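You operate a simulated robot arm through the tools that you are given. There is no shell and no other tool. Be economical: measure what you need, move in short steps, check, and stop when the job is done.

You are at the controls of a simulated two-armed robot. One attempt, no reset.

TASK
Fetch the drying pack with the latest date from the bench beside the dry box and stand it on the top shelf top of the door side bench. Fetch the port plug from the second shelf mat from the bottom of the near rack and stand it on the clear white rim glass. Pull the divided drawer open. Do these in any order. Set down upright: drying pack, port plug.

Only the result counts: the job must be done as asked and must still hold three seconds after the hand-in. Knocking over, shifting, dropping, spilling or breaking anything else fails it.

THE ROBOT
Two 7-joint arms with fingered hands on one trunk, on a base that drives. Base frame: it is fixed to the floor where the robot stands at the start and does not move with it; the origin is under the middle of the robot, x ahead of it, y to its left, z up; the surface under the hand at the start is at about z = 0.88. Lengths are in m, angles in rad, forces in N, time in s.
The left shoulder is at the start at [0.025, 0.187, 1.408], the right one opposite. With the tool pointing down near the work surface each hand reaches from about 0.1 to 0.68 m from the robot's upright axis, wherever it stands, measured 20 degrees to its own side. Places, roughly: divided drawer [0.5, 0.4, 0.8]; port plug [-0.25, -4, 0.5]; top shelf top of the door side bench [-4.2, 0.1, 1.6]; white rim glass [-0.75, -4, 0.5]. Payload 3.6 kg a hand.
The TCP of each hand is the grasp point between the finger pads, 0.026 m short of the fingertips. In the tool frame z runs along the fingers and y along their closing line. Largest opening 0.088 m; the body of the gripper starts 0.03 m behind the TCP. The gripper is a hand of 3 fingers: y runs from the thumb to the fingers, the wrist lies at [-0.017, -0.098, -0.164] in the tool frame, and closing takes about 1.5 s.
Orientation is told as [roll, pitch, yaw] about the base's x, y, z axes, in that order, counted from this pose: with the fingers straight down and the wrist toward the robot, the tool's x, y and z point along [0, 1, 0], [1, 0, 0] and [0, 0, -1] of the base frame.

THE INTERFACE
- The arms move only by the tool drive_tool. It takes "left_targets", "right_targets" or both (then of equal length, played together; a hand with none holds still); each is a list of rows, each a list of 6 numbers: the turn, a rotation vector about the tool's x, y, z in units of 6 degrees (1.0 is 6 degrees), then the shift along the tool's x, y, z in units of 50 mm (1.0 is 50 mm). In form: [[wx, wy, wz, x, y, z], ...]. A call has 1 to 8 rows; each row shifts and turns the commanded pose from where the row before left it, along the tool's axes as they then stand. "left_claw" and "right_claw" are, for a hand that has rows, the gripper command, from -1 (shut) to 1 (fully open), values between in proportion, set as the call begins (left out, the last holds). A call with a number of a shift or a turn outside -1 to 1 is refused whole. Rows are played at 5 a second. More than 0.05 m and 0.15 rad between two rows, or a gripper value outside its range, and nothing of the call is played. A pose out of reach is approached as far as the arm can. The call stops where the force on the tool passes 40 N (or 10 N more than at its start, if that is more) or the arm is blocked; 0.2 s more then pass. Each finger travels about 0.153 m/s and halts on what it meets, pressing with about 28 N; the grip force reading is that of the motor and also rises with nothing between the fingers. The clock runs only during rows and for 0.2 s after the last one: add rows that do not move to give the fingers time. The reply holds the time, the measured pose of the TCP, the force on the tool along the base axes, the opening and the grip force, in the units named above and with some noise, with the torque about the TCP (base axes, N m) and any sound that the robot's microphone picked up, and new pictures: "views" is both (left out), scene, wrist or none (wrist: the cameras of the hands that moved).
- Cameras (640 x 400 px; columns grow to the right, rows downward): "scene" is now at [0.2088, 0.0293, 1.2968]; the picture's right is [0.37, -0.93, 0.00], its down [-0.63, -0.25, -0.73] and it looks along [0.68, 0.27, -0.68] (base axes); focal length 214 px, centre (320, 200). "left" rides on the left gripper at [-0.056, -0.08, -0.102] in its tool frame; the picture's right is [-0.73, -0.32, 0.60], its down [0.62, -0.67, 0.41] and it looks along [0.27, 0.68, 0.69] (tool axes); focal length 247 px, centre (320, 200). "right" rides on the right gripper at [0.056, -0.08, -0.102] in its tool frame; the picture's right is [-0.73, 0.32, -0.60], its down [-0.62, -0.67, 0.41] and it looks along [-0.27, 0.68, 0.69] (tool axes); focal length 247 px, centre (320, 200). There is no depth. A picture from a camera that has moved, and an enlarged one, comes with that camera's place and axes in the base frame and with its lens.
- slide_trunk(by): slides the trunk up (or, below 0, down) by that many m; the arms and the scene camera ride with it, the base frame stays. It gives what a move gives, with no picture.
- steer(legs): drives the robot by 1 to 6 legs, each [ahead, left, turn to the left] in m, m and rad, along the robot's own axes; the way and the turn of a leg run together, so that a leg with both is an arc; at most 1.5 m and 3.142 rad a leg. The arms and the cameras ride along, it lands a little off, and it stops where it bumps. It gives what a move gives, and a new picture of the scene camera.
- set_fingers(fingers, thumb_bend, thumb_turn, hand): sets how far each is bent, from 0 (flat) to 1 (curled in); at 0.3 the hand is open as for a grip, at 0.7 the pads meet at the TCP. One left out holds its place. A second passes; each finger stops where it meets its share of the squeeze, and holds until it gets a number again. A gripper value or a shape takes the hand back. It gives what a move gives, with no picture; readings hold the bend of each and the force on the fingers (four entries, about 0 where the hand has none), thumb and palm. thumb_turn goes from beside the hand (0) to across from the fingers (1), as for a grip.
- hand_shape(shape, hand): the hand has 3 fingers and takes this shape, open, in about a second: jaw (thumb against the fingers, like two jaws); tri (thumb and two fingers); tip (a fingertip pinch); poke (one finger out to press); point (the index stretched); flat (the hand flat); cup (the hand cupped); fist (a fist). The gripper value then closes the fingers along that shape, each until it touches; the sizes above hold for jaw. It gives what a move gives, with no picture.
- aim_head(pan, tilt): turns the head with the scene camera to pan (to the left, within 1.047 rad either way) and tilt (down, from -0.506 to 1.204), counted from straight ahead of the robot. It gives what a move gives, and a new picture of the scene camera.
- enlarge(camera, box): a new picture of the part [left, top, right, bottom] of that camera's present view, enlarged. It takes no simulated time.
- close_job(): hands the job in; it is judged then, once.

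Work in short steps. Places have to be worked out from the pictures, the camera data and where the tool is seen: move nearer, look again, correct. Check each grasp and each placing, and mend what went wrong. You have 165 turns and 260 pictures in all, those below and enlarged ones among them. Open the grippers and draw the arms clear of the work before you hand the job in, unless the task says otherwise.

The tools are called as a command line: name --argument value ..., lists and objects as JSON in quotes. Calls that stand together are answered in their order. drive_tool: Moves the arms, as the interface text tells. Its arguments: {"type":"object","properties":{"left_targets":{"type":"array","items":{"type":"array","items":{"type":"number"}}},"left_claw":{"type":"number"},"right_targets":{"type":"array","items":{"type":"array","items":{"type":"number"}}},"right_claw":{"type":"number"},"views":{"type":"string","enum":["both","scene","wrist","none"]}},"required":[]} The other tools are called the same way: slide_trunk (by) slides the trunk up or down; hand_shape (shape, hand) gives the hand a shape; set_fingers (fingers, thumb_bend, thumb_turn, hand) moves the fingers one by one; steer (legs) drives the base; aim_head (pan, tilt) turns the head that bears the scene camera; enlarge (camera, box) takes an enlarged picture of a part of a camera's view; close_job () hands the job in.

At the start:

```text
clock: 0.0
left_position: [0.3746, 0.2857, 1.1067]
left_tool_rot: [-0.001, 0.0, 0.001]
left_contact_force: [-0.5, -0.4, 0.3]
left_ft_torque: [-0.02, 0.01, 0.02]
left_opening: 0.0877
left_finger_force: 0.0
left_shape: jaw
left_bend: [0.3, 0.3, 0.98]
left_finger forces: [0.0, 0.0, 0.0, 0.0, 0.0, 0.1]
right_position: [0.4046, -0.082, 1.2049]
right_tool_rot: [0.0, 0.0, 0.001]
right_contact_force: [0.3, 0.4, 0.3]
right_ft_torque: [-0.01, 0.0, 0.0]
right_opening: 0.0876
right_finger_force: 0.1
right_shape: jaw
right_bend: [0.3, 0.3, 0.98]
right_finger forces: [0.1, 0.0, 0.0, 0.0, 0.0, 0.0]
trunk travel left (down, up): [-0.55, 0.207]
robot x, y, heading: [-0.0015, -0.0013, -0.0]
head pan, tilt: [0.38, 0.75]
```

scene: 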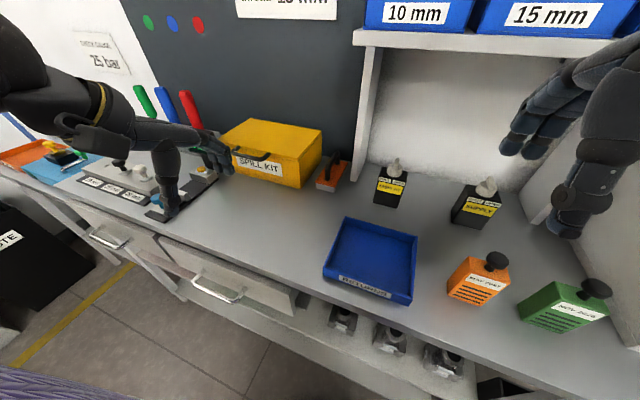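
right: 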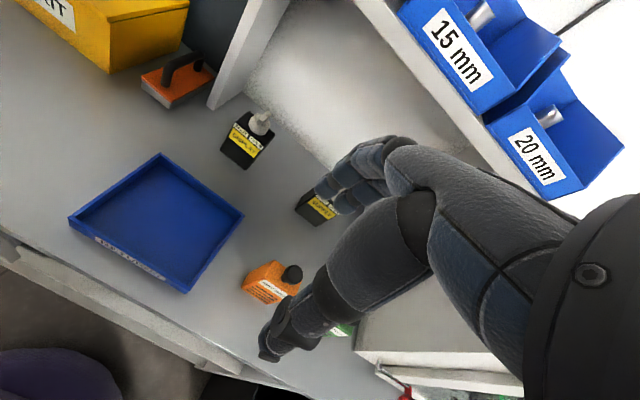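
left: 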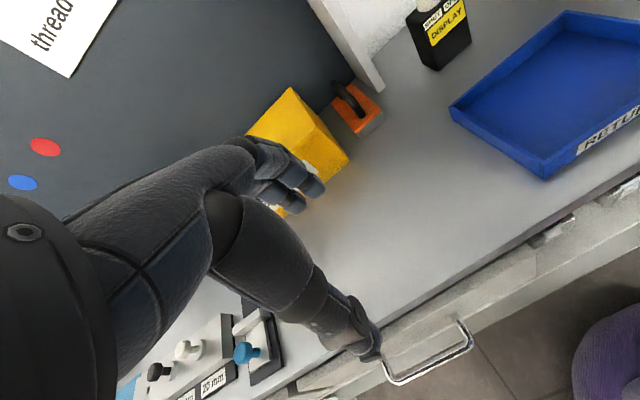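

I see two dated packs (orange, green) on the right of this bench. I enlarge them and the drawers.

enlarge --camera "scene" --box '[420, 160, 640, 340]'

enlarge --camera "scene" --box '[0, 100, 320, 320]'

aim_head --pan -0.7 --tilt 0.6

```text
2.22 times, centred on (530, 250) of scene
camera zoom: at [0.2088, 0.0293, 1.2968], right [0.37, -0.93, 0.0], down [-0.63, -0.25, -0.73], along [0.68, 0.27, -0.68], focal length 477 px, centre (-147, 89)
```

zoom: 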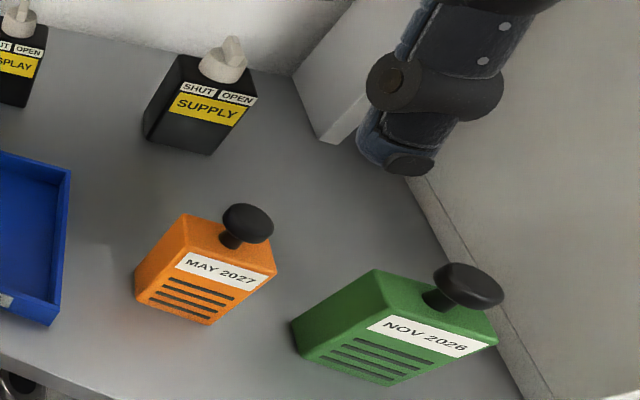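

```text
1.82 times, centred on (160, 210) of scene
camera zoom: at [0.2088, 0.0293, 1.2968], right [0.37, -0.93, 0.0], down [-0.63, -0.25, -0.73], along [0.68, 0.27, -0.68], focal length 390 px, centre (611, 182)
```

zoom: 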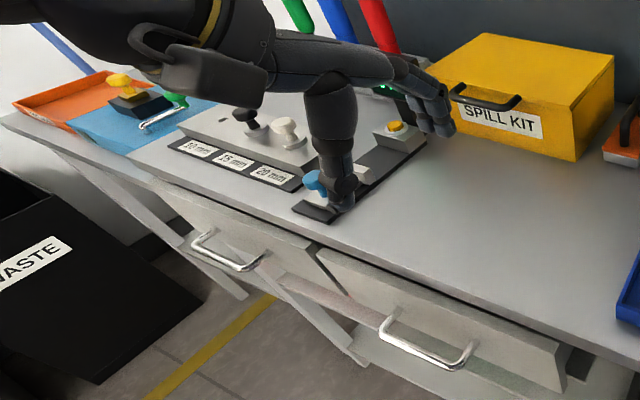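

```text
clock: 1.3
left_position: [0.3721, 0.2858, 1.1079]
left_tool_rot: [-0.001, 0.001, -0.001]
left_contact_force: [-0.7, 0.9, -0.1]
left_ft_torque: [-0.01, 0.04, -0.02]
left_opening: 0.0877
left_finger_force: 0.0
left_shape: jaw
left_bend: [0.3, 0.3, 0.98]
left_finger forces: [0.1, 0.0, 0.0, 0.1, 0.0, 0.0]
right_position: [0.4032, -0.0822, 1.2066]
right_tool_rot: [0.0, 0.0, 0.001]
right_contact_force: [0.2, 0.4, -0.3]
right_ft_torque: [-0.02, -0.02, 0.0]
right_opening: 0.0876
right_finger_force: 0.0
right_shape: jaw
right_bend: [0.3, 0.3, 0.98]
right_finger forces: [0.0, 0.0, 0.1, 0.0, 0.1, 0.1]
trunk travel left (down, up): [-0.55, 0.207]
robot x, y, heading: [0.0042, -0.0017, 0.002]
head pan, tilt: [-0.7, 0.6]
camera scene: at [0.1995, -0.0583, 1.3097], right [-0.64, -0.77, 0.0], down [-0.43, 0.36, -0.82], along [0.63, -0.53, -0.57], focal length 214 px, centre (320, 200)
```

scene: 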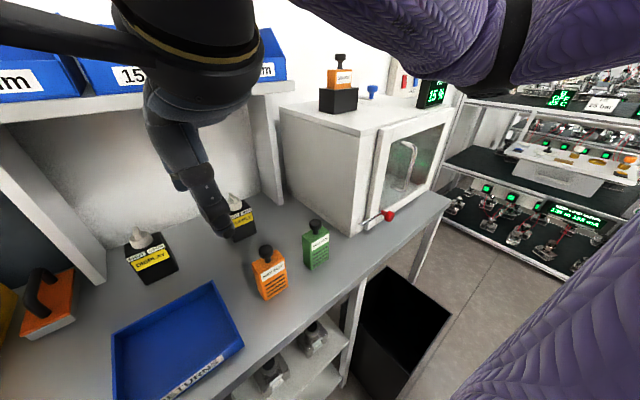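

The dry box stands to the right; the packs beside it are on the bench. I need a sharper view of both dates.

enlarge --camera "scene" --box '[240, 210, 340, 300]'

enlarge --camera "scene" --box '[430, 60, 640, 280]'

enlarge --camera "scene" --box '[310, 40, 400, 110]'

```text
4.44 times, centred on (290, 255) of scene
camera zoom: at [0.1995, -0.0583, 1.3097], right [-0.64, -0.77, 0.0], down [-0.43, 0.36, -0.82], along [0.63, -0.53, -0.57], focal length 953 px, centre (453, -44)
```

zoom: 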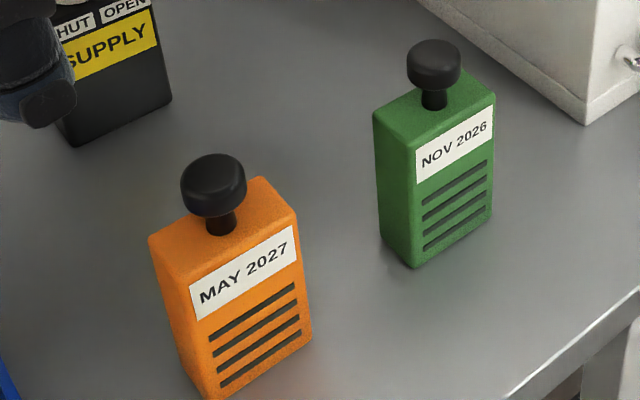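

```text
1.82 times, centred on (535, 170) of scene
camera zoom: at [0.1995, -0.0583, 1.3097], right [-0.64, -0.77, 0.0], down [-0.43, 0.36, -0.82], along [0.63, -0.53, -0.57], focal length 390 px, centre (-71, 254)
```

zoom: 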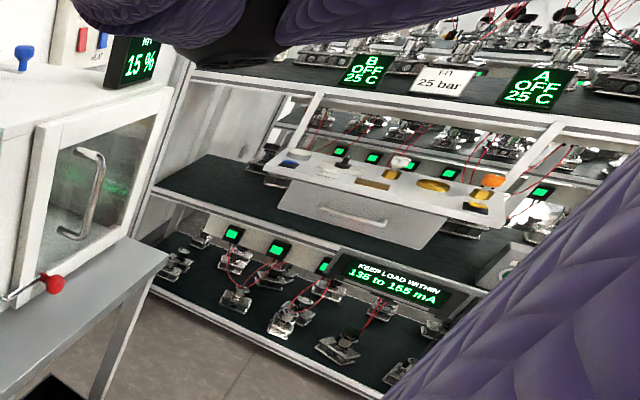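

```text
5.71 times, centred on (355, 75) of scene
camera zoom: at [0.1995, -0.0583, 1.3097], right [-0.64, -0.77, 0.0], down [-0.43, 0.36, -0.82], along [0.63, -0.53, -0.57], focal length 1226 px, centre (120, 914)
```

zoom: 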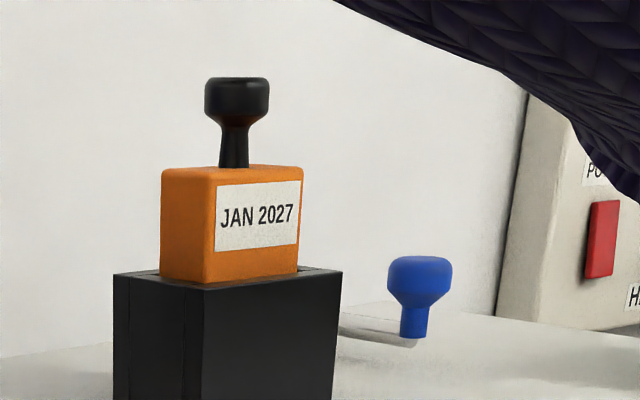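

The orange MAY 2027 pack on the bench is the one to fetch. Now look at the drawers on the left.

aim_head --pan 0.6 --tilt 1.1

```text
clock: 2.8
left_position: [0.3735, 0.2872, 1.1082]
left_tool_rot: [0.0, 0.001, -0.001]
left_contact_force: [0.0, 0.1, 0.2]
left_ft_torque: [0.01, -0.01, 0.0]
left_opening: 0.0877
left_finger_force: 0.1
left_shape: jaw
left_bend: [0.3, 0.3, 0.98]
left_finger forces: [0.1, 0.0, 0.0, 0.1, 0.1, 0.1]
right_position: [0.4047, -0.0819, 1.2054]
right_tool_rot: [0.001, 0.001, 0.0]
right_contact_force: [0.7, -0.1, -0.6]
right_ft_torque: [0.04, 0.0, -0.02]
right_opening: 0.0879
right_finger_force: 0.0
right_shape: jaw
right_bend: [0.3, 0.3, 0.98]
right_finger forces: [0.0, 0.0, 0.0, 0.1, 0.1, 0.1]
trunk travel left (down, up): [-0.55, 0.207]
robot x, y, heading: [0.0, 0.0017, 0.001]
head pan, tilt: [0.6, 1.1]
camera scene: at [0.1839, 0.0342, 1.2711], right [0.56, -0.83, 0.0], down [-0.74, -0.5, -0.45], along [0.37, 0.26, -0.89], focal length 214 px, centre (320, 200)
```

scene: 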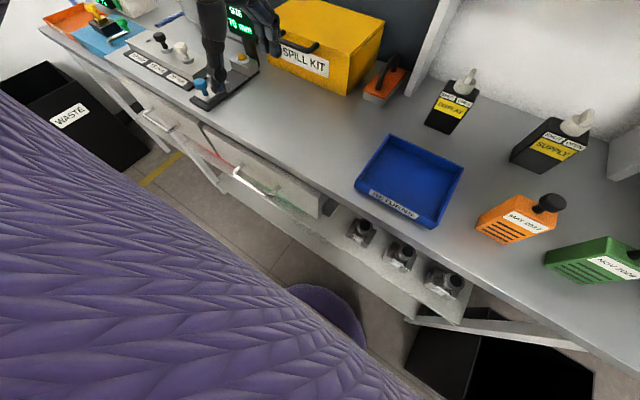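

enlarge --camera "scene" --box '[110, 80, 340, 224]'

```text
2.78 times, centred on (225, 152) of scene
camera zoom: at [0.1839, 0.0342, 1.2711], right [0.56, -0.83, 0.0], down [-0.74, -0.5, -0.45], along [0.37, 0.26, -0.89], focal length 596 px, centre (584, 333)
```

zoom: 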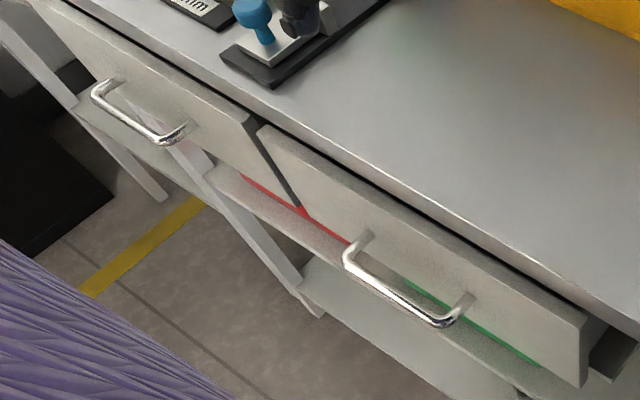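

The right drawer (y≈0.36) fits the given place. Orange pack's knob is judged at (0.484, −0.161, ~0.993), Ø28 mm. I bring the right hand above it.

drive_tool --right_targets '[[0, 0, 0, -0.4, 0.4, 0.4], [0, 0, 0, -0.4, 0.4, 0.4], [0, 0, 0, -0.4, 0.4, 0.5], [0, 0, 0, -0.38, 0.4, 0.5]]' --right_claw 1 --views "wrist"

aim_head --pan -0.3 --tilt 0.8

```text
clock: 3.8
left_position: [0.3741, 0.2851, 1.1074]
left_tool_rot: [0.0, 0.0, 0.001]
left_contact_force: [0.0, -0.5, -0.7]
left_ft_torque: [0.0, 0.01, 0.02]
left_opening: 0.0876
left_finger_force: 0.1
left_shape: jaw
left_bend: [0.3, 0.3, 0.98]
left_finger forces: [0.0, 0.0, 0.1, 0.0, 0.0, 0.1]
right_position: [0.4849, -0.1599, 1.1158]
right_tool_rot: [0.0, 0.001, 0.0]
right_contact_force: [-0.7, 0.2, 0.3]
right_ft_torque: [-0.02, -0.01, 0.02]
right_opening: 0.0876
right_finger_force: 0.0
right_shape: jaw
right_bend: [0.3, 0.3, 0.98]
right_finger forces: [0.0, 0.1, 0.1, 0.0, 0.0, 0.0]
trunk travel left (down, up): [-0.55, 0.207]
robot x, y, heading: [0.0016, 0.0013, -0.004]
head pan, tilt: [0.6, 1.1]
camera right: at [0.4053, -0.1048, 1.217], right [0.32, -0.73, 0.6], down [-0.67, -0.62, -0.41], along [0.68, -0.27, -0.69], focal length 247 px, centre (320, 200)
```

right: 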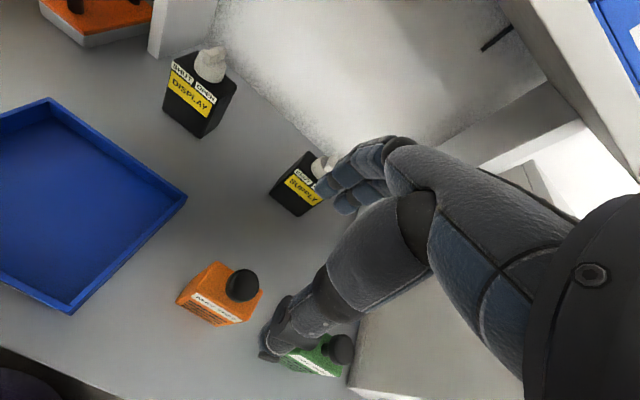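

```text
clock: 5.0
left_position: [0.3736, 0.2863, 1.1075]
left_tool_rot: [-0.001, 0.0, 0.001]
left_contact_force: [-1.0, 1.3, -0.8]
left_ft_torque: [0.01, -0.04, 0.01]
left_opening: 0.0878
left_finger_force: 0.0
left_shape: jaw
left_bend: [0.3, 0.3, 0.98]
left_finger forces: [0.1, 0.1, 0.0, 0.0, 0.0, 0.1]
right_position: [0.4851, -0.1597, 1.1155]
right_tool_rot: [0.0, 0.002, 0.002]
right_contact_force: [-0.2, 0.1, 0.3]
right_ft_torque: [0.01, -0.03, 0.03]
right_opening: 0.0878
right_finger_force: 0.0
right_shape: jaw
right_bend: [0.3, 0.3, 0.98]
right_finger forces: [0.1, 0.0, 0.1, 0.0, 0.0, 0.0]
trunk travel left (down, up): [-0.55, 0.207]
robot x, y, heading: [0.003, 0.0018, -0.002]
head pan, tilt: [-0.3, 0.799]
camera scene: at [0.2089, -0.0252, 1.2928], right [-0.29, -0.96, 0.0], down [-0.69, 0.21, -0.7], along [0.67, -0.21, -0.72], focal length 214 px, centre (320, 200)
```

scene: 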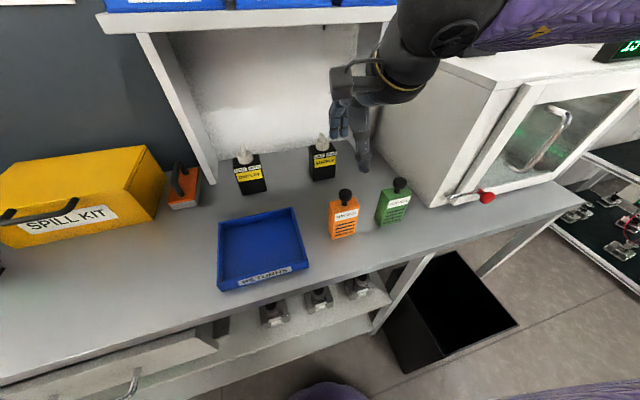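

Wrist camera confirms the knob at (0.482, −0.161). Descend 0.123 m so the pads straddle it.

drive_tool --right_targets '[[0, 0, 0, 0, 0, 0.6], [0, 0, 0, 0, 0, 0.6], [0, 0, 0, 0, 0, 0.6], [0, 0, 0, 0, 0, 0.64]]' --views "both"

```text
clock: 6.0
left_position: [0.3734, 0.2864, 1.1074]
left_tool_rot: [0.003, 0.001, 0.001]
left_contact_force: [0.7, -0.4, 0.0]
left_ft_torque: [0.04, -0.01, -0.05]
left_opening: 0.0878
left_finger_force: 0.0
left_shape: jaw
left_bend: [0.3, 0.3, 0.98]
left_finger forces: [0.0, 0.0, 0.1, 0.0, 0.1, 0.0]
right_position: [0.4843, -0.1611, 0.9925]
right_tool_rot: [0.0, -0.001, 0.0]
right_contact_force: [-0.5, 0.4, -0.2]
right_ft_torque: [0.01, -0.01, 0.02]
right_opening: 0.0875
right_finger_force: 0.1
right_shape: jaw
right_bend: [0.3, 0.3, 0.98]
right_finger forces: [0.0, 0.0, 0.0, 0.0, 0.0, 0.0]
trunk travel left (down, up): [-0.55, 0.207]
robot x, y, heading: [-0.0007, -0.0018, 0.001]
head pan, tilt: [-0.3, 0.799]
camera scene: at [0.209, -0.0254, 1.2928], right [-0.3, -0.96, 0.0], down [-0.69, 0.21, -0.7], along [0.67, -0.21, -0.72], focal length 214 px, centre (320, 200)
camera right: at [0.4053, -0.1056, 1.0941], right [0.32, -0.74, 0.6], down [-0.66, -0.62, -0.41], along [0.68, -0.27, -0.69], focal length 247 px, centre (320, 200)
```

scene: 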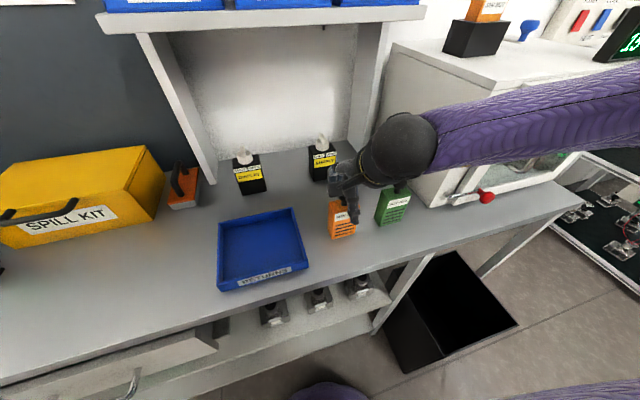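
right: 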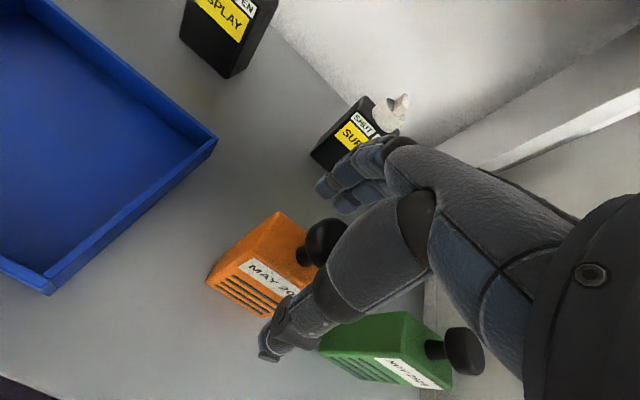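

The knob sits between thumb and fingers with no contact. Close the right hand on it.

drive_tool --right_targets '[[0, 0, 0, 0, 0, 0], [0, 0, 0, 0, 0, 0], [0, 0, 0, 0, 0, 0], [0, 0, 0, 0, 0, 0], [0, 0, 0, 0, 0, 0], [0, 0, 0, 0, 0, 0], [0, 0, 0, 0, 0, 0], [0, 0, 0, 0, 0, 0]]' --right_claw -1 --views "wrist"

```text
clock: 7.8
left_position: [0.3735, 0.2862, 1.1075]
left_tool_rot: [0.001, 0.001, 0.0]
left_contact_force: [0.3, -0.4, -0.5]
left_ft_torque: [-0.01, -0.01, -0.01]
left_opening: 0.0876
left_finger_force: 0.1
left_shape: jaw
left_bend: [0.3, 0.3, 0.98]
left_finger forces: [0.1, 0.0, 0.0, 0.0, 0.0, 0.1]
right_position: [0.4847, -0.1604, 0.9933]
right_tool_rot: [0.001, 0.001, -0.001]
right_contact_force: [-0.3, 1.0, -0.4]
right_ft_torque: [0.01, 0.03, 0.01]
right_opening: 0.0264
right_finger_force: 27.6
right_shape: jaw
right_bend: [0.52, 0.73, 1.0]
right_finger forces: [12.9, 12.2, 0.0, 0.0, 25.0, 0.1]
trunk travel left (down, up): [-0.55, 0.207]
robot x, y, heading: [-0.0011, 0.0011, 0.001]
head pan, tilt: [-0.3, 0.799]
camera right: at [0.4055, -0.1057, 1.0946], right [0.32, -0.73, 0.6], down [-0.67, -0.62, -0.41], along [0.68, -0.27, -0.69], focal length 247 px, centre (320, 200)
```

right: 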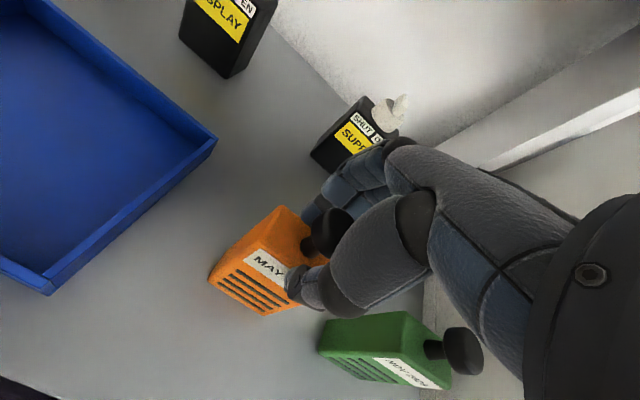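

Gripped: opening 0.026 with 25 N. Lift 0.12 m.

drive_tool --right_targets '[[0, 0, 0, 0, 0, -0.4], [0, 0, 0, 0, 0, -0.5], [0, 0, 0, 0, 0, -0.5], [0, 0, 0, 0, 0, -0.5], [0, 0, 0, 0, 0, -0.5]]' --views "both"

```text
clock: 9.0
left_position: [0.3733, 0.2869, 1.1077]
left_tool_rot: [0.0, -0.002, 0.0]
left_contact_force: [0.6, 0.8, 0.2]
left_ft_torque: [-0.01, 0.0, -0.02]
left_opening: 0.0875
left_finger_force: 0.0
left_shape: jaw
left_bend: [0.3, 0.3, 0.98]
left_finger forces: [0.0, 0.0, 0.0, 0.0, 0.1, 0.1]
right_position: [0.4839, -0.1601, 1.1133]
right_tool_rot: [0.0, -0.001, -0.002]
right_contact_force: [0.7, -0.9, -0.4]
right_ft_torque: [0.0, 0.02, 0.01]
right_opening: 0.0264
right_finger_force: 27.3
right_shape: jaw
right_bend: [0.52, 0.73, 1.0]
right_finger forces: [13.0, 12.2, 0.0, 0.0, 25.1, 0.0]
trunk travel left (down, up): [-0.55, 0.207]
robot x, y, heading: [-0.0009, -0.0006, -0.001]
head pan, tilt: [-0.3, 0.799]
camera scene: at [0.2089, -0.0252, 1.2928], right [-0.3, -0.96, 0.0], down [-0.69, 0.21, -0.7], along [0.67, -0.21, -0.72], focal length 214 px, centre (320, 200)
camera right: at [0.4042, -0.105, 1.2152], right [0.32, -0.73, 0.6], down [-0.67, -0.62, -0.41], along [0.68, -0.27, -0.69], focal length 247 px, centre (320, 200)
```

scene: 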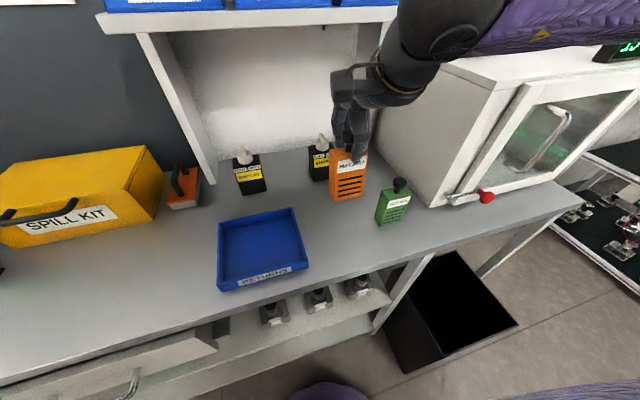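
right: 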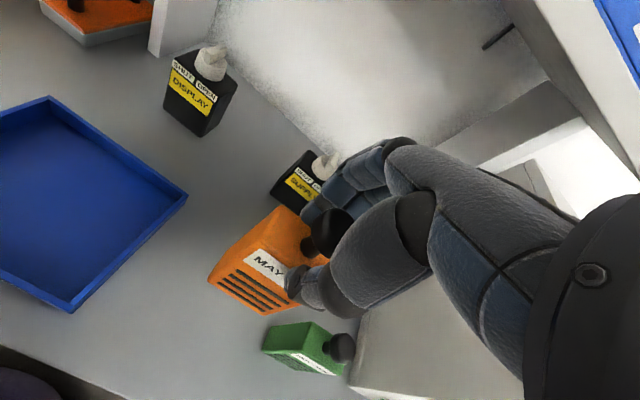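

Pack held upright. Draw the right hand in, back the base 0.15 m, then tilt the left hand about −45° for the handle.

drive_tool --right_targets '[[0, 0, 0, 0, -0.5, -0.5], [0, 0, 0, 0, -0.5, -0.5], [0, 0, 0, 0, -0.5, 0], [0, 0, 0, 0, -0.5, 0]]' --views "none"

steer --legs '[[-0.15, 0, 0]]'

drive_tool --left_targets '[[-0.94, 0, 0, 0, 0, 0], [-0.94, 0, 0, 0, 0, 0], [-0.94, 0, 0, 0, 0, 0], [-0.94, 0, 0, 0, 0, 0], [-0.94, 0, 0, 0, 0, 0], [-0.94, 0, 0, 0, 0, 0], [-0.94, 0, 0, 0, 0, 0], [-0.94, 0, 0, 0, 0, 0]]' --left_claw 1 --views "wrist"

aim_head --pan 0.5 --tilt 0.95

```text
clock: 10.0
left_position: [0.3739, 0.2866, 1.1074]
left_tool_rot: [0.0, 0.0, -0.002]
left_contact_force: [0.1, -0.1, 1.2]
left_ft_torque: [0.03, -0.01, 0.02]
left_opening: 0.0879
left_finger_force: 0.0
left_shape: jaw
left_bend: [0.3, 0.3, 0.98]
left_finger forces: [0.1, 0.0, 0.0, 0.1, 0.0, 0.0]
right_position: [0.3836, -0.1613, 1.1639]
right_tool_rot: [0.0, 0.001, 0.0]
right_contact_force: [-0.5, 0.0, -1.2]
right_ft_torque: [0.02, -0.03, 0.0]
right_opening: 0.0263
right_finger_force: 27.5
right_shape: jaw
right_bend: [0.52, 0.73, 1.0]
right_finger forces: [12.9, 12.3, 0.0, 0.1, 25.1, 0.0]
trunk travel left (down, up): [-0.55, 0.207]
robot x, y, heading: [0.0033, 0.0005, 0.001]
head pan, tilt: [-0.3, 0.799]
```

```text
clock: 11.4
left_position: [0.22, 0.2855, 1.1079]
left_tool_rot: [0.0, -0.001, -0.001]
left_contact_force: [-0.5, 0.4, -0.3]
left_ft_torque: [0.01, -0.02, 0.02]
left_opening: 0.0875
left_finger_force: 0.1
left_shape: jaw
left_bend: [0.3, 0.3, 0.98]
left_finger forces: [0.1, 0.0, 0.1, 0.1, 0.0, 0.0]
right_position: [0.2312, -0.1608, 1.1647]
right_tool_rot: [-0.001, -0.002, -0.002]
right_contact_force: [0.5, 0.2, -2.1]
right_ft_torque: [0.01, -0.03, 0.02]
right_opening: 0.0263
right_finger_force: 27.5
right_shape: jaw
right_bend: [0.52, 0.73, 1.0]
right_finger forces: [12.9, 12.4, 0.0, 0.0, 25.2, 0.0]
trunk travel left (down, up): [-0.55, 0.207]
robot x, y, heading: [-0.1528, 0.0017, -0.0]
head pan, tilt: [-0.3, 0.799]
camera scene: at [0.055, -0.0256, 1.2931], right [-0.3, -0.95, 0.0], down [-0.68, 0.21, -0.7], along [0.67, -0.21, -0.72], focal length 214 px, centre (320, 200)
```

scene: 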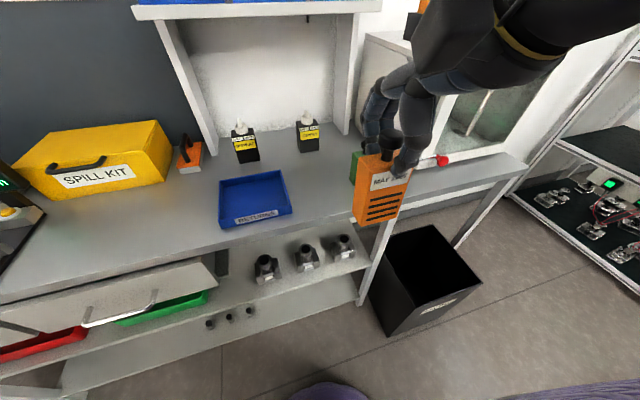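

```text
clock: 13.2
left_position: [0.2207, 0.2855, 1.1075]
left_tool_rot: [0.002, -0.789, -0.002]
left_contact_force: [-0.1, 0.3, 0.2]
left_ft_torque: [0.02, 0.01, -0.02]
left_opening: 0.0877
left_finger_force: 0.1
left_shape: jaw
left_bend: [0.3, 0.3, 0.98]
left_finger forces: [0.0, 0.0, 0.0, 0.0, 0.0, 0.0]
right_position: [0.2318, -0.1625, 1.1633]
right_tool_rot: [0.001, -0.001, -0.002]
right_contact_force: [0.1, 0.1, -2.3]
right_ft_torque: [0.0, -0.02, 0.04]
right_opening: 0.0264
right_finger_force: 27.7
right_shape: jaw
right_bend: [0.52, 0.73, 1.0]
right_finger forces: [12.9, 12.3, 0.0, 0.0, 25.2, 0.0]
trunk travel left (down, up): [-0.55, 0.207]
robot x, y, heading: [-0.1553, -0.001, -0.001]
head pan, tilt: [-0.3, 0.799]
camera left: at [0.0899, 0.2294, 1.1228], right [0.2, -0.73, -0.65], down [-0.18, 0.62, -0.76], along [0.96, 0.27, 0.0], focal length 247 px, centre (320, 200)
```

left: 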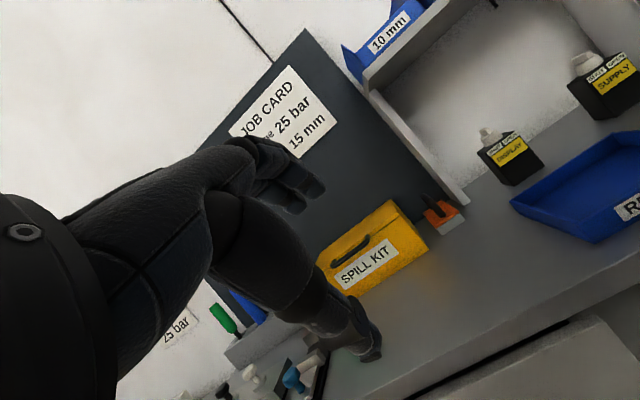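

```text
clock: 14.3
left_position: [0.2202, 0.2861, 1.1075]
left_tool_rot: [0.001, -0.788, -0.002]
left_contact_force: [-0.1, -0.8, -0.5]
left_ft_torque: [0.01, -0.03, 0.0]
left_opening: 0.0878
left_finger_force: 0.1
left_shape: jaw
left_bend: [0.3, 0.3, 0.98]
left_finger forces: [0.0, 0.1, 0.0, 0.0, 0.1, 0.0]
right_position: [0.2317, -0.1604, 1.1641]
right_tool_rot: [0.0, 0.0, -0.002]
right_contact_force: [0.7, -0.5, -1.4]
right_ft_torque: [0.0, 0.01, -0.03]
right_opening: 0.0266
right_finger_force: 28.6
right_shape: jaw
right_bend: [0.52, 0.73, 1.0]
right_finger forces: [12.9, 12.3, 0.1, 0.0, 25.1, 0.0]
trunk travel left (down, up): [-0.55, 0.207]
robot x, y, heading: [-0.1555, 0.0032, -0.001]
head pan, tilt: [0.499, 0.949]
camera scene: at [0.0434, 0.0331, 1.2813], right [0.48, -0.88, 0.0], down [-0.71, -0.39, -0.58], along [0.51, 0.28, -0.81], focal length 214 px, centre (320, 200)
```

scene: 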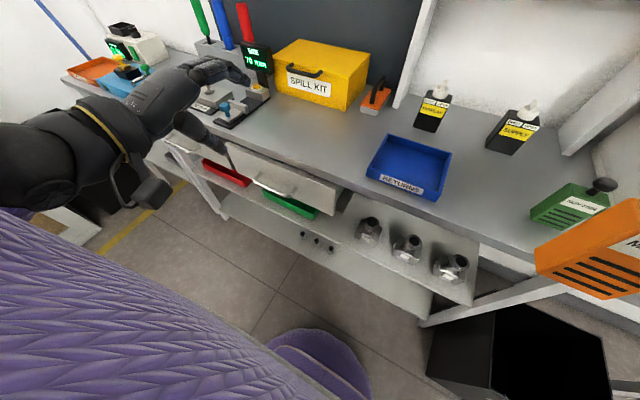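

enlarge --camera "scene" --box '[190, 120, 360, 226]'

```text
3.76 times, centred on (275, 173) of scene
camera zoom: at [0.0434, 0.0331, 1.2813], right [0.48, -0.88, 0.0], down [-0.71, -0.39, -0.58], along [0.51, 0.28, -0.81], focal length 807 px, centre (489, 302)
```

zoom: 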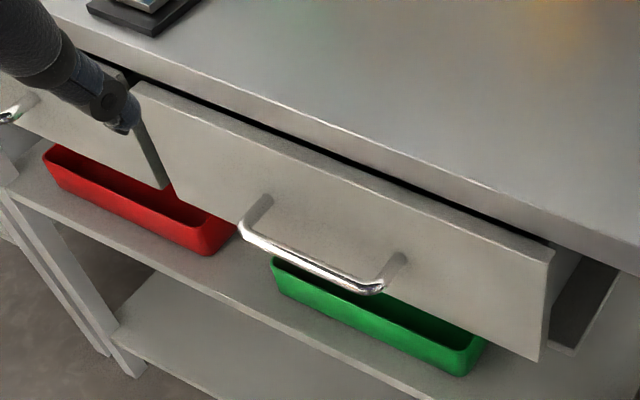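

Triangulated handle bar: x≈0.315, y 0.276–0.408, z≈0.80. I move the left hand, part-closed to ~5 cm, to a pre-grasp point 10 cm back along its pointing direction.

drive_tool --left_targets '[[0, 0, 0, 0.224, -0.6, 0.736], [0, 0, 0, 0.224, -0.6, 0.736], [0, 0, 0, 0.224, -0.6, 0.736], [0, 0, 0, 0.224, -0.6, 0.736], [0, 0, 0, 0.224, -0.6, 0.736]]' --left_claw 0.15 --views "both"

```text
clock: 15.5
left_position: [0.2497, 0.3426, 0.8684]
left_tool_rot: [-0.001, -0.788, -0.003]
left_contact_force: [0.3, -1.2, 0.5]
left_ft_torque: [-0.01, -0.01, 0.01]
left_opening: 0.0509
left_finger_force: 0.0
left_shape: jaw
left_bend: [0.4, 0.64, 1.0]
left_finger forces: [0.1, 0.0, 0.0, 0.0, 0.0, 0.1]
right_position: [0.2328, -0.1605, 1.1636]
right_tool_rot: [-0.001, 0.001, -0.001]
right_contact_force: [0.7, -0.4, -1.7]
right_ft_torque: [-0.01, 0.01, -0.01]
right_opening: 0.0266
right_finger_force: 28.3
right_shape: jaw
right_bend: [0.52, 0.73, 1.0]
right_finger forces: [12.9, 12.3, 0.0, 0.0, 25.2, 0.0]
trunk travel left (down, up): [-0.55, 0.207]
robot x, y, heading: [-0.1518, -0.0003, 0.0]
head pan, tilt: [0.499, 0.949]
camera scene: at [0.0442, 0.0335, 1.2811], right [0.48, -0.88, 0.0], down [-0.71, -0.39, -0.58], along [0.51, 0.28, -0.81], focal length 214 px, centre (320, 200)
camera left: at [0.1184, 0.2863, 0.8843], right [0.2, -0.73, -0.65], down [-0.18, 0.62, -0.76], along [0.96, 0.27, 0.0], focal length 247 px, centre (320, 200)
```

scene: 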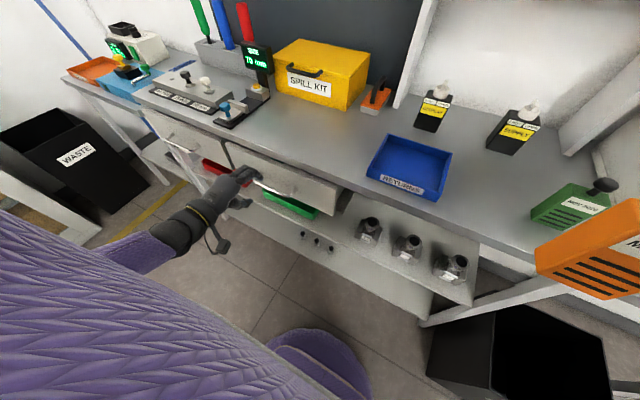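
left: 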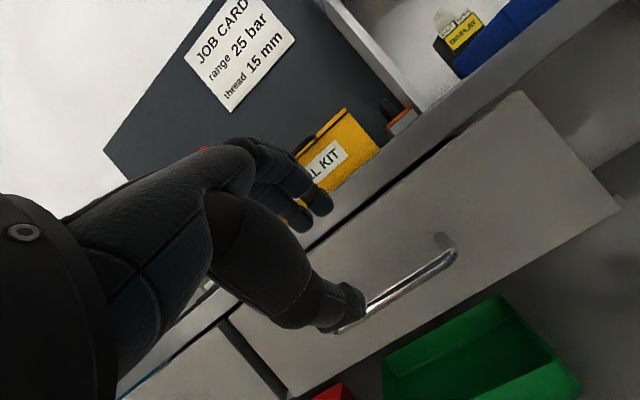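

The wrist view refines the bar to z≈0.785. Advance 0.107 m along the pointing axis so the bar goes between thumb and fingers.

drive_tool --left_targets '[[0, 0, 0, 0.05, -0.22, 0.3], [0, 0, 0, 0, 0, 0.5], [0, 0, 0, 0, 0, 0.5], [0, 0, 0, 0, 0, 0.5], [0, 0, 0, 0, 0, 0.3]]' --views "both"

```text
clock: 16.7
left_position: [0.2981, 0.3375, 0.8185]
left_tool_rot: [0.001, -0.786, -0.002]
left_contact_force: [-0.3, 0.2, -0.5]
left_ft_torque: [0.0, -0.02, 0.0]
left_opening: 0.051
left_finger_force: 0.0
left_shape: jaw
left_bend: [0.4, 0.64, 1.0]
left_finger forces: [0.0, 0.0, 0.0, 0.0, 0.0, 0.0]
left hand out of reach, approached as far as the arm can: row 4, 5
right_position: [0.2319, -0.1611, 1.163]
right_tool_rot: [0.0, 0.002, -0.001]
right_contact_force: [0.6, -0.3, -1.9]
right_ft_torque: [0.02, 0.01, -0.01]
right_opening: 0.0264
right_finger_force: 28.0
right_shape: jaw
right_bend: [0.52, 0.73, 1.0]
right_finger forces: [13.0, 12.2, 0.1, 0.0, 25.2, 0.0]
trunk travel left (down, up): [-0.55, 0.207]
robot x, y, heading: [-0.153, 0.0052, -0.001]
head pan, tilt: [0.499, 0.949]
camera scene: at [0.0442, 0.033, 1.2811], right [0.48, -0.88, 0.0], down [-0.71, -0.39, -0.58], along [0.51, 0.28, -0.81], focal length 214 px, centre (320, 200)
camera left: at [0.1693, 0.2804, 0.8341], right [0.2, -0.74, -0.65], down [-0.18, 0.62, -0.76], along [0.96, 0.27, -0.01], focal length 247 px, centre (320, 200)
```

scene: 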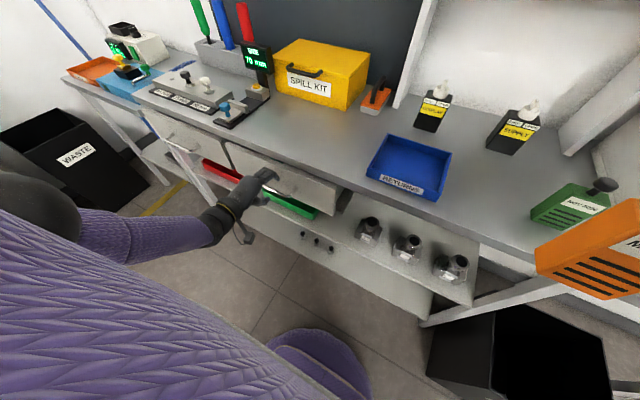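
left: 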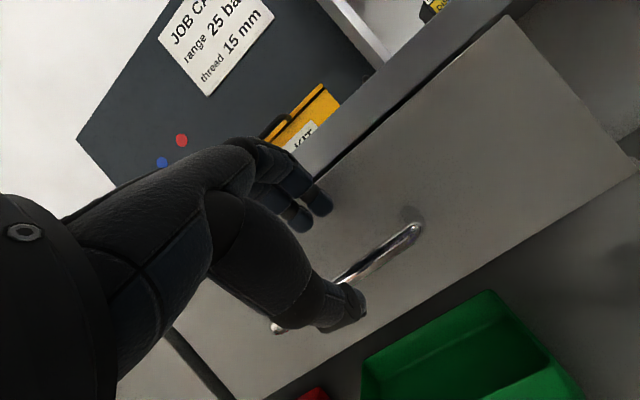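

The arm runs out of reach downward; thumb tip is in front of the bar and fingers just above/behind. Lower the trunk 0.035 m.

slide_trunk --by -0.035

drive_tool --left_targets '[[0, 0, 0, 0, 0.1, 0.1], [0, 0, 0, 0, 0.1, 0.1]]' --views "wrist"

enlarge --camera "scene" --box '[190, 120, 360, 226]'

```text
clock: 17.5
left_position: [0.2992, 0.337, 0.7828]
left_tool_rot: [0.0, -0.79, -0.004]
left_contact_force: [-0.1, 0.6, -0.2]
left_ft_torque: [-0.02, -0.01, 0.01]
left_opening: 0.0512
left_finger_force: 0.0
left_shape: jaw
left_bend: [0.4, 0.64, 1.0]
left_finger forces: [0.0, 0.0, 0.0, 0.1, 0.0, 0.0]
right_position: [0.2319, -0.16, 1.1295]
right_tool_rot: [0.002, 0.0, -0.001]
right_contact_force: [0.0, -0.3, -1.1]
right_ft_torque: [0.05, -0.01, -0.01]
right_opening: 0.0264
right_finger_force: 28.0
right_shape: jaw
right_bend: [0.52, 0.73, 1.0]
right_finger forces: [12.9, 12.3, 0.0, 0.1, 25.3, 0.1]
trunk travel left (down, up): [-0.515, 0.242]
robot x, y, heading: [-0.1516, 0.0006, -0.002]
head pan, tilt: [0.499, 0.949]
```

```text
clock: 18.1
left_position: [0.3109, 0.3349, 0.7884]
left_tool_rot: [0.003, -0.787, -0.002]
left_contact_force: [0.0, 0.2, 0.4]
left_ft_torque: [-0.01, -0.03, 0.02]
left_opening: 0.0508
left_finger_force: 0.0
left_shape: jaw
left_bend: [0.4, 0.64, 1.0]
left_finger forces: [0.0, 0.1, 0.0, 0.0, 0.0, 0.0]
left hand out of reach, approached as far as the arm can: row 2
right_position: [0.2308, -0.1605, 1.1289]
right_tool_rot: [-0.002, -0.001, -0.002]
right_contact_force: [0.2, 0.8, -0.7]
right_ft_torque: [-0.02, 0.01, 0.05]
right_opening: 0.0265
right_finger_force: 28.0
right_shape: jaw
right_bend: [0.52, 0.73, 1.0]
right_finger forces: [12.9, 12.3, 0.0, 0.1, 25.3, 0.1]
trunk travel left (down, up): [-0.515, 0.242]
robot x, y, heading: [-0.156, 0.0003, -0.004]
head pan, tilt: [0.499, 0.949]
camera left: at [0.1805, 0.279, 0.8036], right [0.2, -0.73, -0.65], down [-0.18, 0.62, -0.76], along [0.96, 0.27, -0.01], focal length 247 px, centre (320, 200)
```

left: 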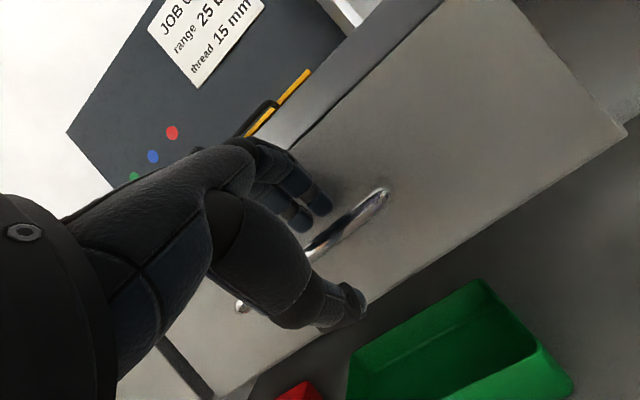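

```text
3.76 times, centred on (275, 173) of scene
camera zoom: at [0.0447, 0.0332, 1.2454], right [0.48, -0.88, 0.0], down [-0.71, -0.39, -0.58], along [0.51, 0.28, -0.81], focal length 807 px, centre (489, 302)
```

zoom: 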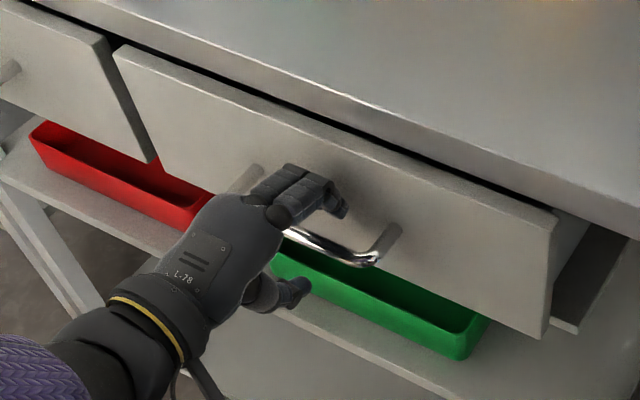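

The bar lies between the fingers (above/behind) and thumb. Close the left hand.

drive_tool --left_targets '[[0, 0, 0, 0, 0, 0], [0, 0, 0, 0, 0, 0], [0, 0, 0, 0, 0, 0], [0, 0, 0, 0, 0, 0], [0, 0, 0, 0, 0, 0], [0, 0, 0, 0, 0, 0], [0, 0, 0, 0, 0, 0]]' --left_claw -1 --views "wrist"

enlarge --camera "scene" --box '[190, 120, 360, 226]'

```text
clock: 19.7
left_position: [0.311, 0.336, 0.7876]
left_tool_rot: [0.001, -0.785, -0.001]
left_contact_force: [3.6, -0.2, -7.2]
left_ft_torque: [0.0, 0.06, 0.05]
left_opening: 0.0047
left_finger_force: 28.1
left_shape: jaw
left_bend: [0.61, 0.68, 1.0]
left_finger forces: [12.9, 9.8, 0.0, 0.0, 25.8, 0.1]
right_position: [0.2325, -0.1607, 1.1273]
right_tool_rot: [0.0, 0.002, 0.0]
right_contact_force: [-0.2, 0.6, -1.5]
right_ft_torque: [0.03, -0.02, -0.01]
right_opening: 0.0261
right_finger_force: 27.7
right_shape: jaw
right_bend: [0.52, 0.73, 1.0]
right_finger forces: [13.0, 12.3, 0.1, 0.0, 25.3, 0.1]
trunk travel left (down, up): [-0.515, 0.242]
robot x, y, heading: [-0.152, -0.0007, -0.006]
head pan, tilt: [0.499, 0.949]
camera left: at [0.181, 0.2789, 0.803], right [0.2, -0.74, -0.65], down [-0.18, 0.62, -0.76], along [0.96, 0.27, -0.01], focal length 247 px, centre (320, 200)
```

left: 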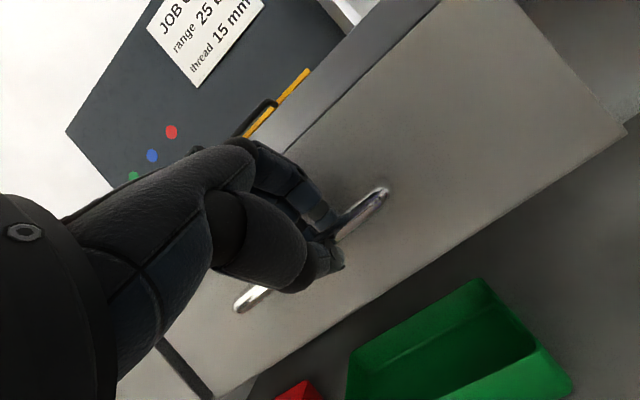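

```text
3.76 times, centred on (275, 173) of scene
camera zoom: at [0.0458, 0.0334, 1.2451], right [0.48, -0.88, 0.0], down [-0.71, -0.39, -0.58], along [0.51, 0.28, -0.81], focal length 807 px, centre (489, 302)
```

zoom: 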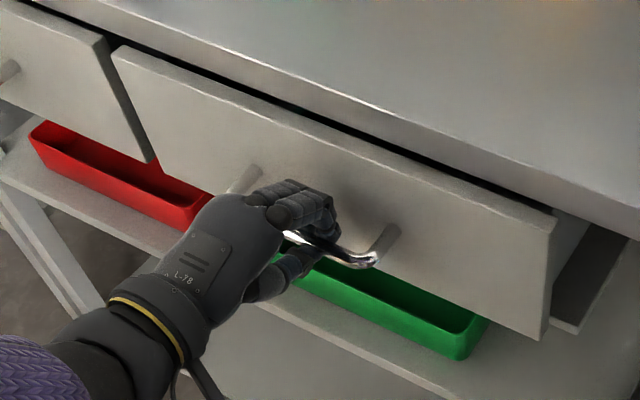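

The hand grips the bar. Pull by driving the base back 0.12 m and look.

steer --legs '[[-0.12, 0, 0]]'

```text
clock: 20.9
left_position: [0.1895, 0.335, 0.7869]
left_tool_rot: [0.0, -0.787, -0.002]
left_contact_force: [-0.2, -1.5, -8.6]
left_ft_torque: [-0.02, 0.12, 0.01]
left_opening: 0.0043
left_finger_force: 27.9
left_shape: jaw
left_bend: [0.62, 0.67, 1.0]
left_finger forces: [13.2, 9.9, 0.1, 0.1, 28.6, 0.0]
right_position: [0.1094, -0.1611, 1.1299]
right_tool_rot: [-0.001, 0.0, 0.0]
right_contact_force: [1.1, 0.3, -0.7]
right_ft_torque: [-0.01, -0.03, -0.03]
right_opening: 0.0265
right_finger_force: 27.9
right_shape: jaw
right_bend: [0.52, 0.73, 1.0]
right_finger forces: [12.9, 12.3, 0.0, 0.0, 25.1, 0.0]
trunk travel left (down, up): [-0.515, 0.242]
robot x, y, heading: [-0.2728, 0.001, -0.0]
head pan, tilt: [0.499, 0.949]
camera scene: at [-0.0773, 0.0336, 1.2453], right [0.48, -0.88, 0.0], down [-0.71, -0.39, -0.58], along [0.51, 0.28, -0.81], focal length 214 px, centre (320, 200)
```

scene: 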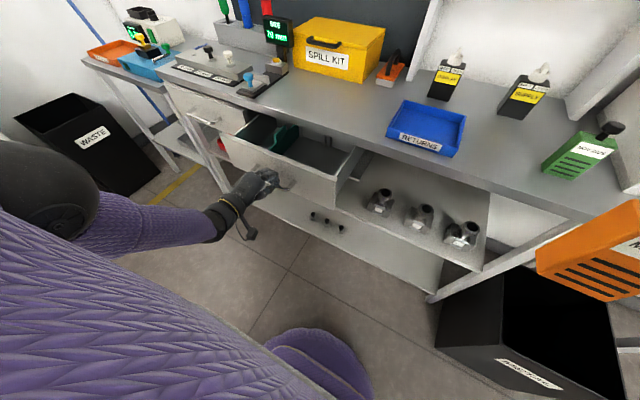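

The drawer comes out and has something inside. Pull 0.1 m more.

steer --legs '[[-0.1, 0, 0]]'

enlarge --camera "scene" --box '[180, 60, 400, 260]'

```text
clock: 22.2
left_position: [0.0899, 0.3345, 0.7845]
left_tool_rot: [0.001, -0.778, -0.002]
left_contact_force: [-1.1, -0.2, 2.2]
left_ft_torque: [-0.06, -0.07, 0.01]
left_opening: 0.0048
left_finger_force: 28.0
left_shape: jaw
left_bend: [0.61, 0.69, 1.0]
left_finger forces: [12.4, 9.2, 0.0, 0.1, 23.1, 0.1]
right_position: [0.0134, -0.1606, 1.1283]
right_tool_rot: [0.0, 0.002, -0.002]
right_contact_force: [0.2, -1.1, -1.1]
right_ft_torque: [0.01, 0.01, 0.02]
right_opening: 0.0262
right_finger_force: 28.3
right_shape: jaw
right_bend: [0.52, 0.73, 1.0]
right_finger forces: [12.9, 12.3, 0.0, 0.1, 25.2, 0.1]
trunk travel left (down, up): [-0.515, 0.242]
robot x, y, heading: [-0.3692, 0.0005, -0.005]
head pan, tilt: [0.499, 0.949]
stopped in leg 1: the robot was blocked; the commanded pose is now the measured one
camera scene: at [-0.1733, 0.034, 1.2453], right [0.48, -0.88, 0.0], down [-0.71, -0.39, -0.58], along [0.51, 0.28, -0.81], focal length 214 px, centre (320, 200)
```

scene: 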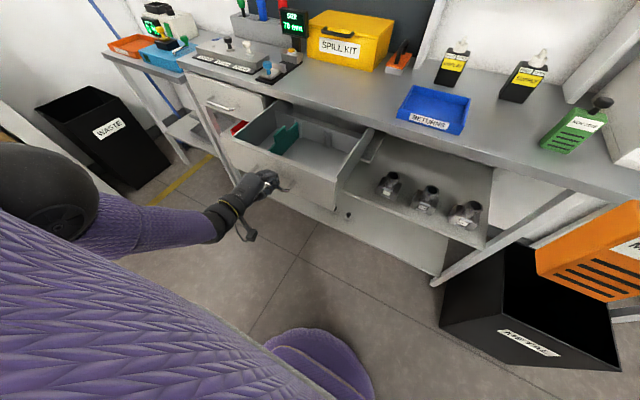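

```text
2.00 times, centred on (290, 160) of scene
camera zoom: at [-0.1733, 0.034, 1.2453], right [0.48, -0.88, 0.0], down [-0.71, -0.39, -0.58], along [0.51, 0.28, -0.81], focal length 429 px, centre (380, 280)
```

zoom: 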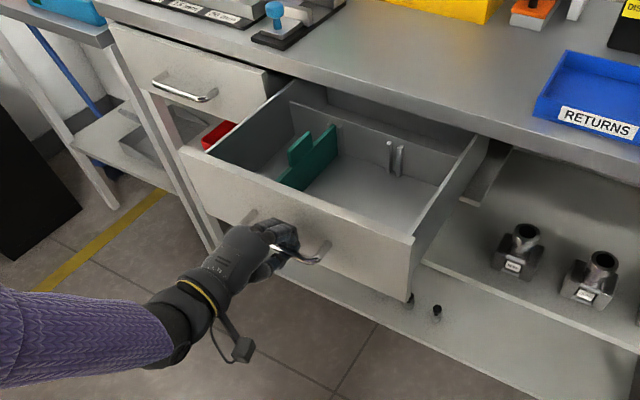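

Fully open at its stop, and it has divider parts inside – the right drawer. Release the handle and withdraw along the tool axis.

drive_tool --left_targets '[[0, 0, 0, 0, 0, 0], [0, 0, 0, 0, 0, 0], [0, 0, 0, 0, 0, 0], [0, 0, 0, 0, 0, 0], [0, 0, 0, 0, 0, 0]]' --left_claw 0.25 --views "none"

drive_tool --left_targets '[[0, 0, 0, 0, 0, -0.3], [0, 0, 0, 0, 0, -0.4], [0, 0, 0, 0, 0, -0.6], [0, 0, 0, 0, 0.1, -0.8], [0, 0, 0, 0, 0.4, -0.8]]' --views "scene"

```text
clock: 23.4
left_position: [0.0891, 0.3355, 0.7843]
left_tool_rot: [0.0, -0.779, -0.001]
left_contact_force: [-0.2, -1.2, 0.1]
left_ft_torque: [0.01, 0.0, 0.0]
left_opening: 0.0545
left_finger_force: 0.1
left_shape: jaw
left_bend: [0.38, 0.61, 1.0]
left_finger forces: [0.1, 0.0, 0.0, 0.0, 0.0, 0.0]
right_position: [0.013, -0.1602, 1.1273]
right_tool_rot: [0.0, 0.001, -0.002]
right_contact_force: [0.2, 0.1, -2.0]
right_ft_torque: [-0.01, -0.01, 0.03]
right_opening: 0.0261
right_finger_force: 28.0
right_shape: jaw
right_bend: [0.52, 0.73, 1.0]
right_finger forces: [12.8, 12.3, 0.0, 0.0, 25.2, 0.1]
trunk travel left (down, up): [-0.515, 0.242]
robot x, y, heading: [-0.3714, 0.0002, 0.001]
head pan, tilt: [0.499, 0.949]
```

```text
clock: 24.6
left_position: [0.0609, 0.36, 0.7783]
left_tool_rot: [-0.002, -0.776, -0.002]
left_contact_force: [0.6, 0.0, 1.4]
left_ft_torque: [-0.02, -0.04, -0.05]
left_opening: 0.0558
left_finger_force: 0.1
left_shape: jaw
left_bend: [0.37, 0.61, 1.0]
left_finger forces: [0.7, 0.5, 0.0, 0.1, 0.0, 0.0]
left hand out of reach, approached as far as the arm can: row 1, 2, 3, 4, 5
right_position: [0.0148, -0.1587, 1.1284]
right_tool_rot: [0.002, 0.003, -0.002]
right_contact_force: [-0.8, -0.1, -1.0]
right_ft_torque: [-0.02, 0.02, -0.02]
right_opening: 0.0262
right_finger_force: 28.0
right_shape: jaw
right_bend: [0.52, 0.73, 1.0]
right_finger forces: [12.8, 12.3, 0.1, 0.0, 25.2, 0.0]
trunk travel left (down, up): [-0.515, 0.242]
robot x, y, heading: [-0.3713, 0.0028, 0.001]
head pan, tilt: [0.499, 0.949]
camera scene: at [-0.173, 0.0344, 1.2452], right [0.48, -0.88, 0.0], down [-0.71, -0.39, -0.58], along [0.51, 0.28, -0.81], focal length 214 px, centre (320, 200)
```

scene: 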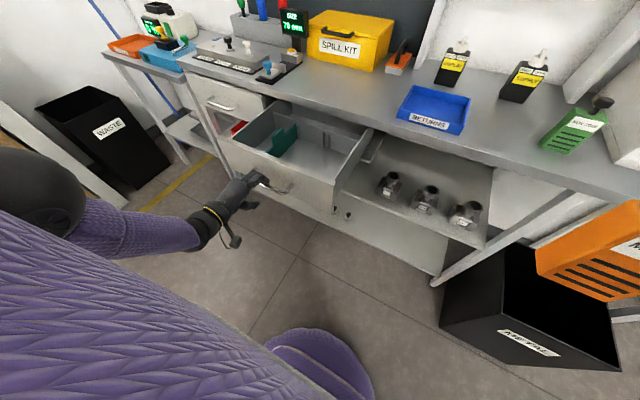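

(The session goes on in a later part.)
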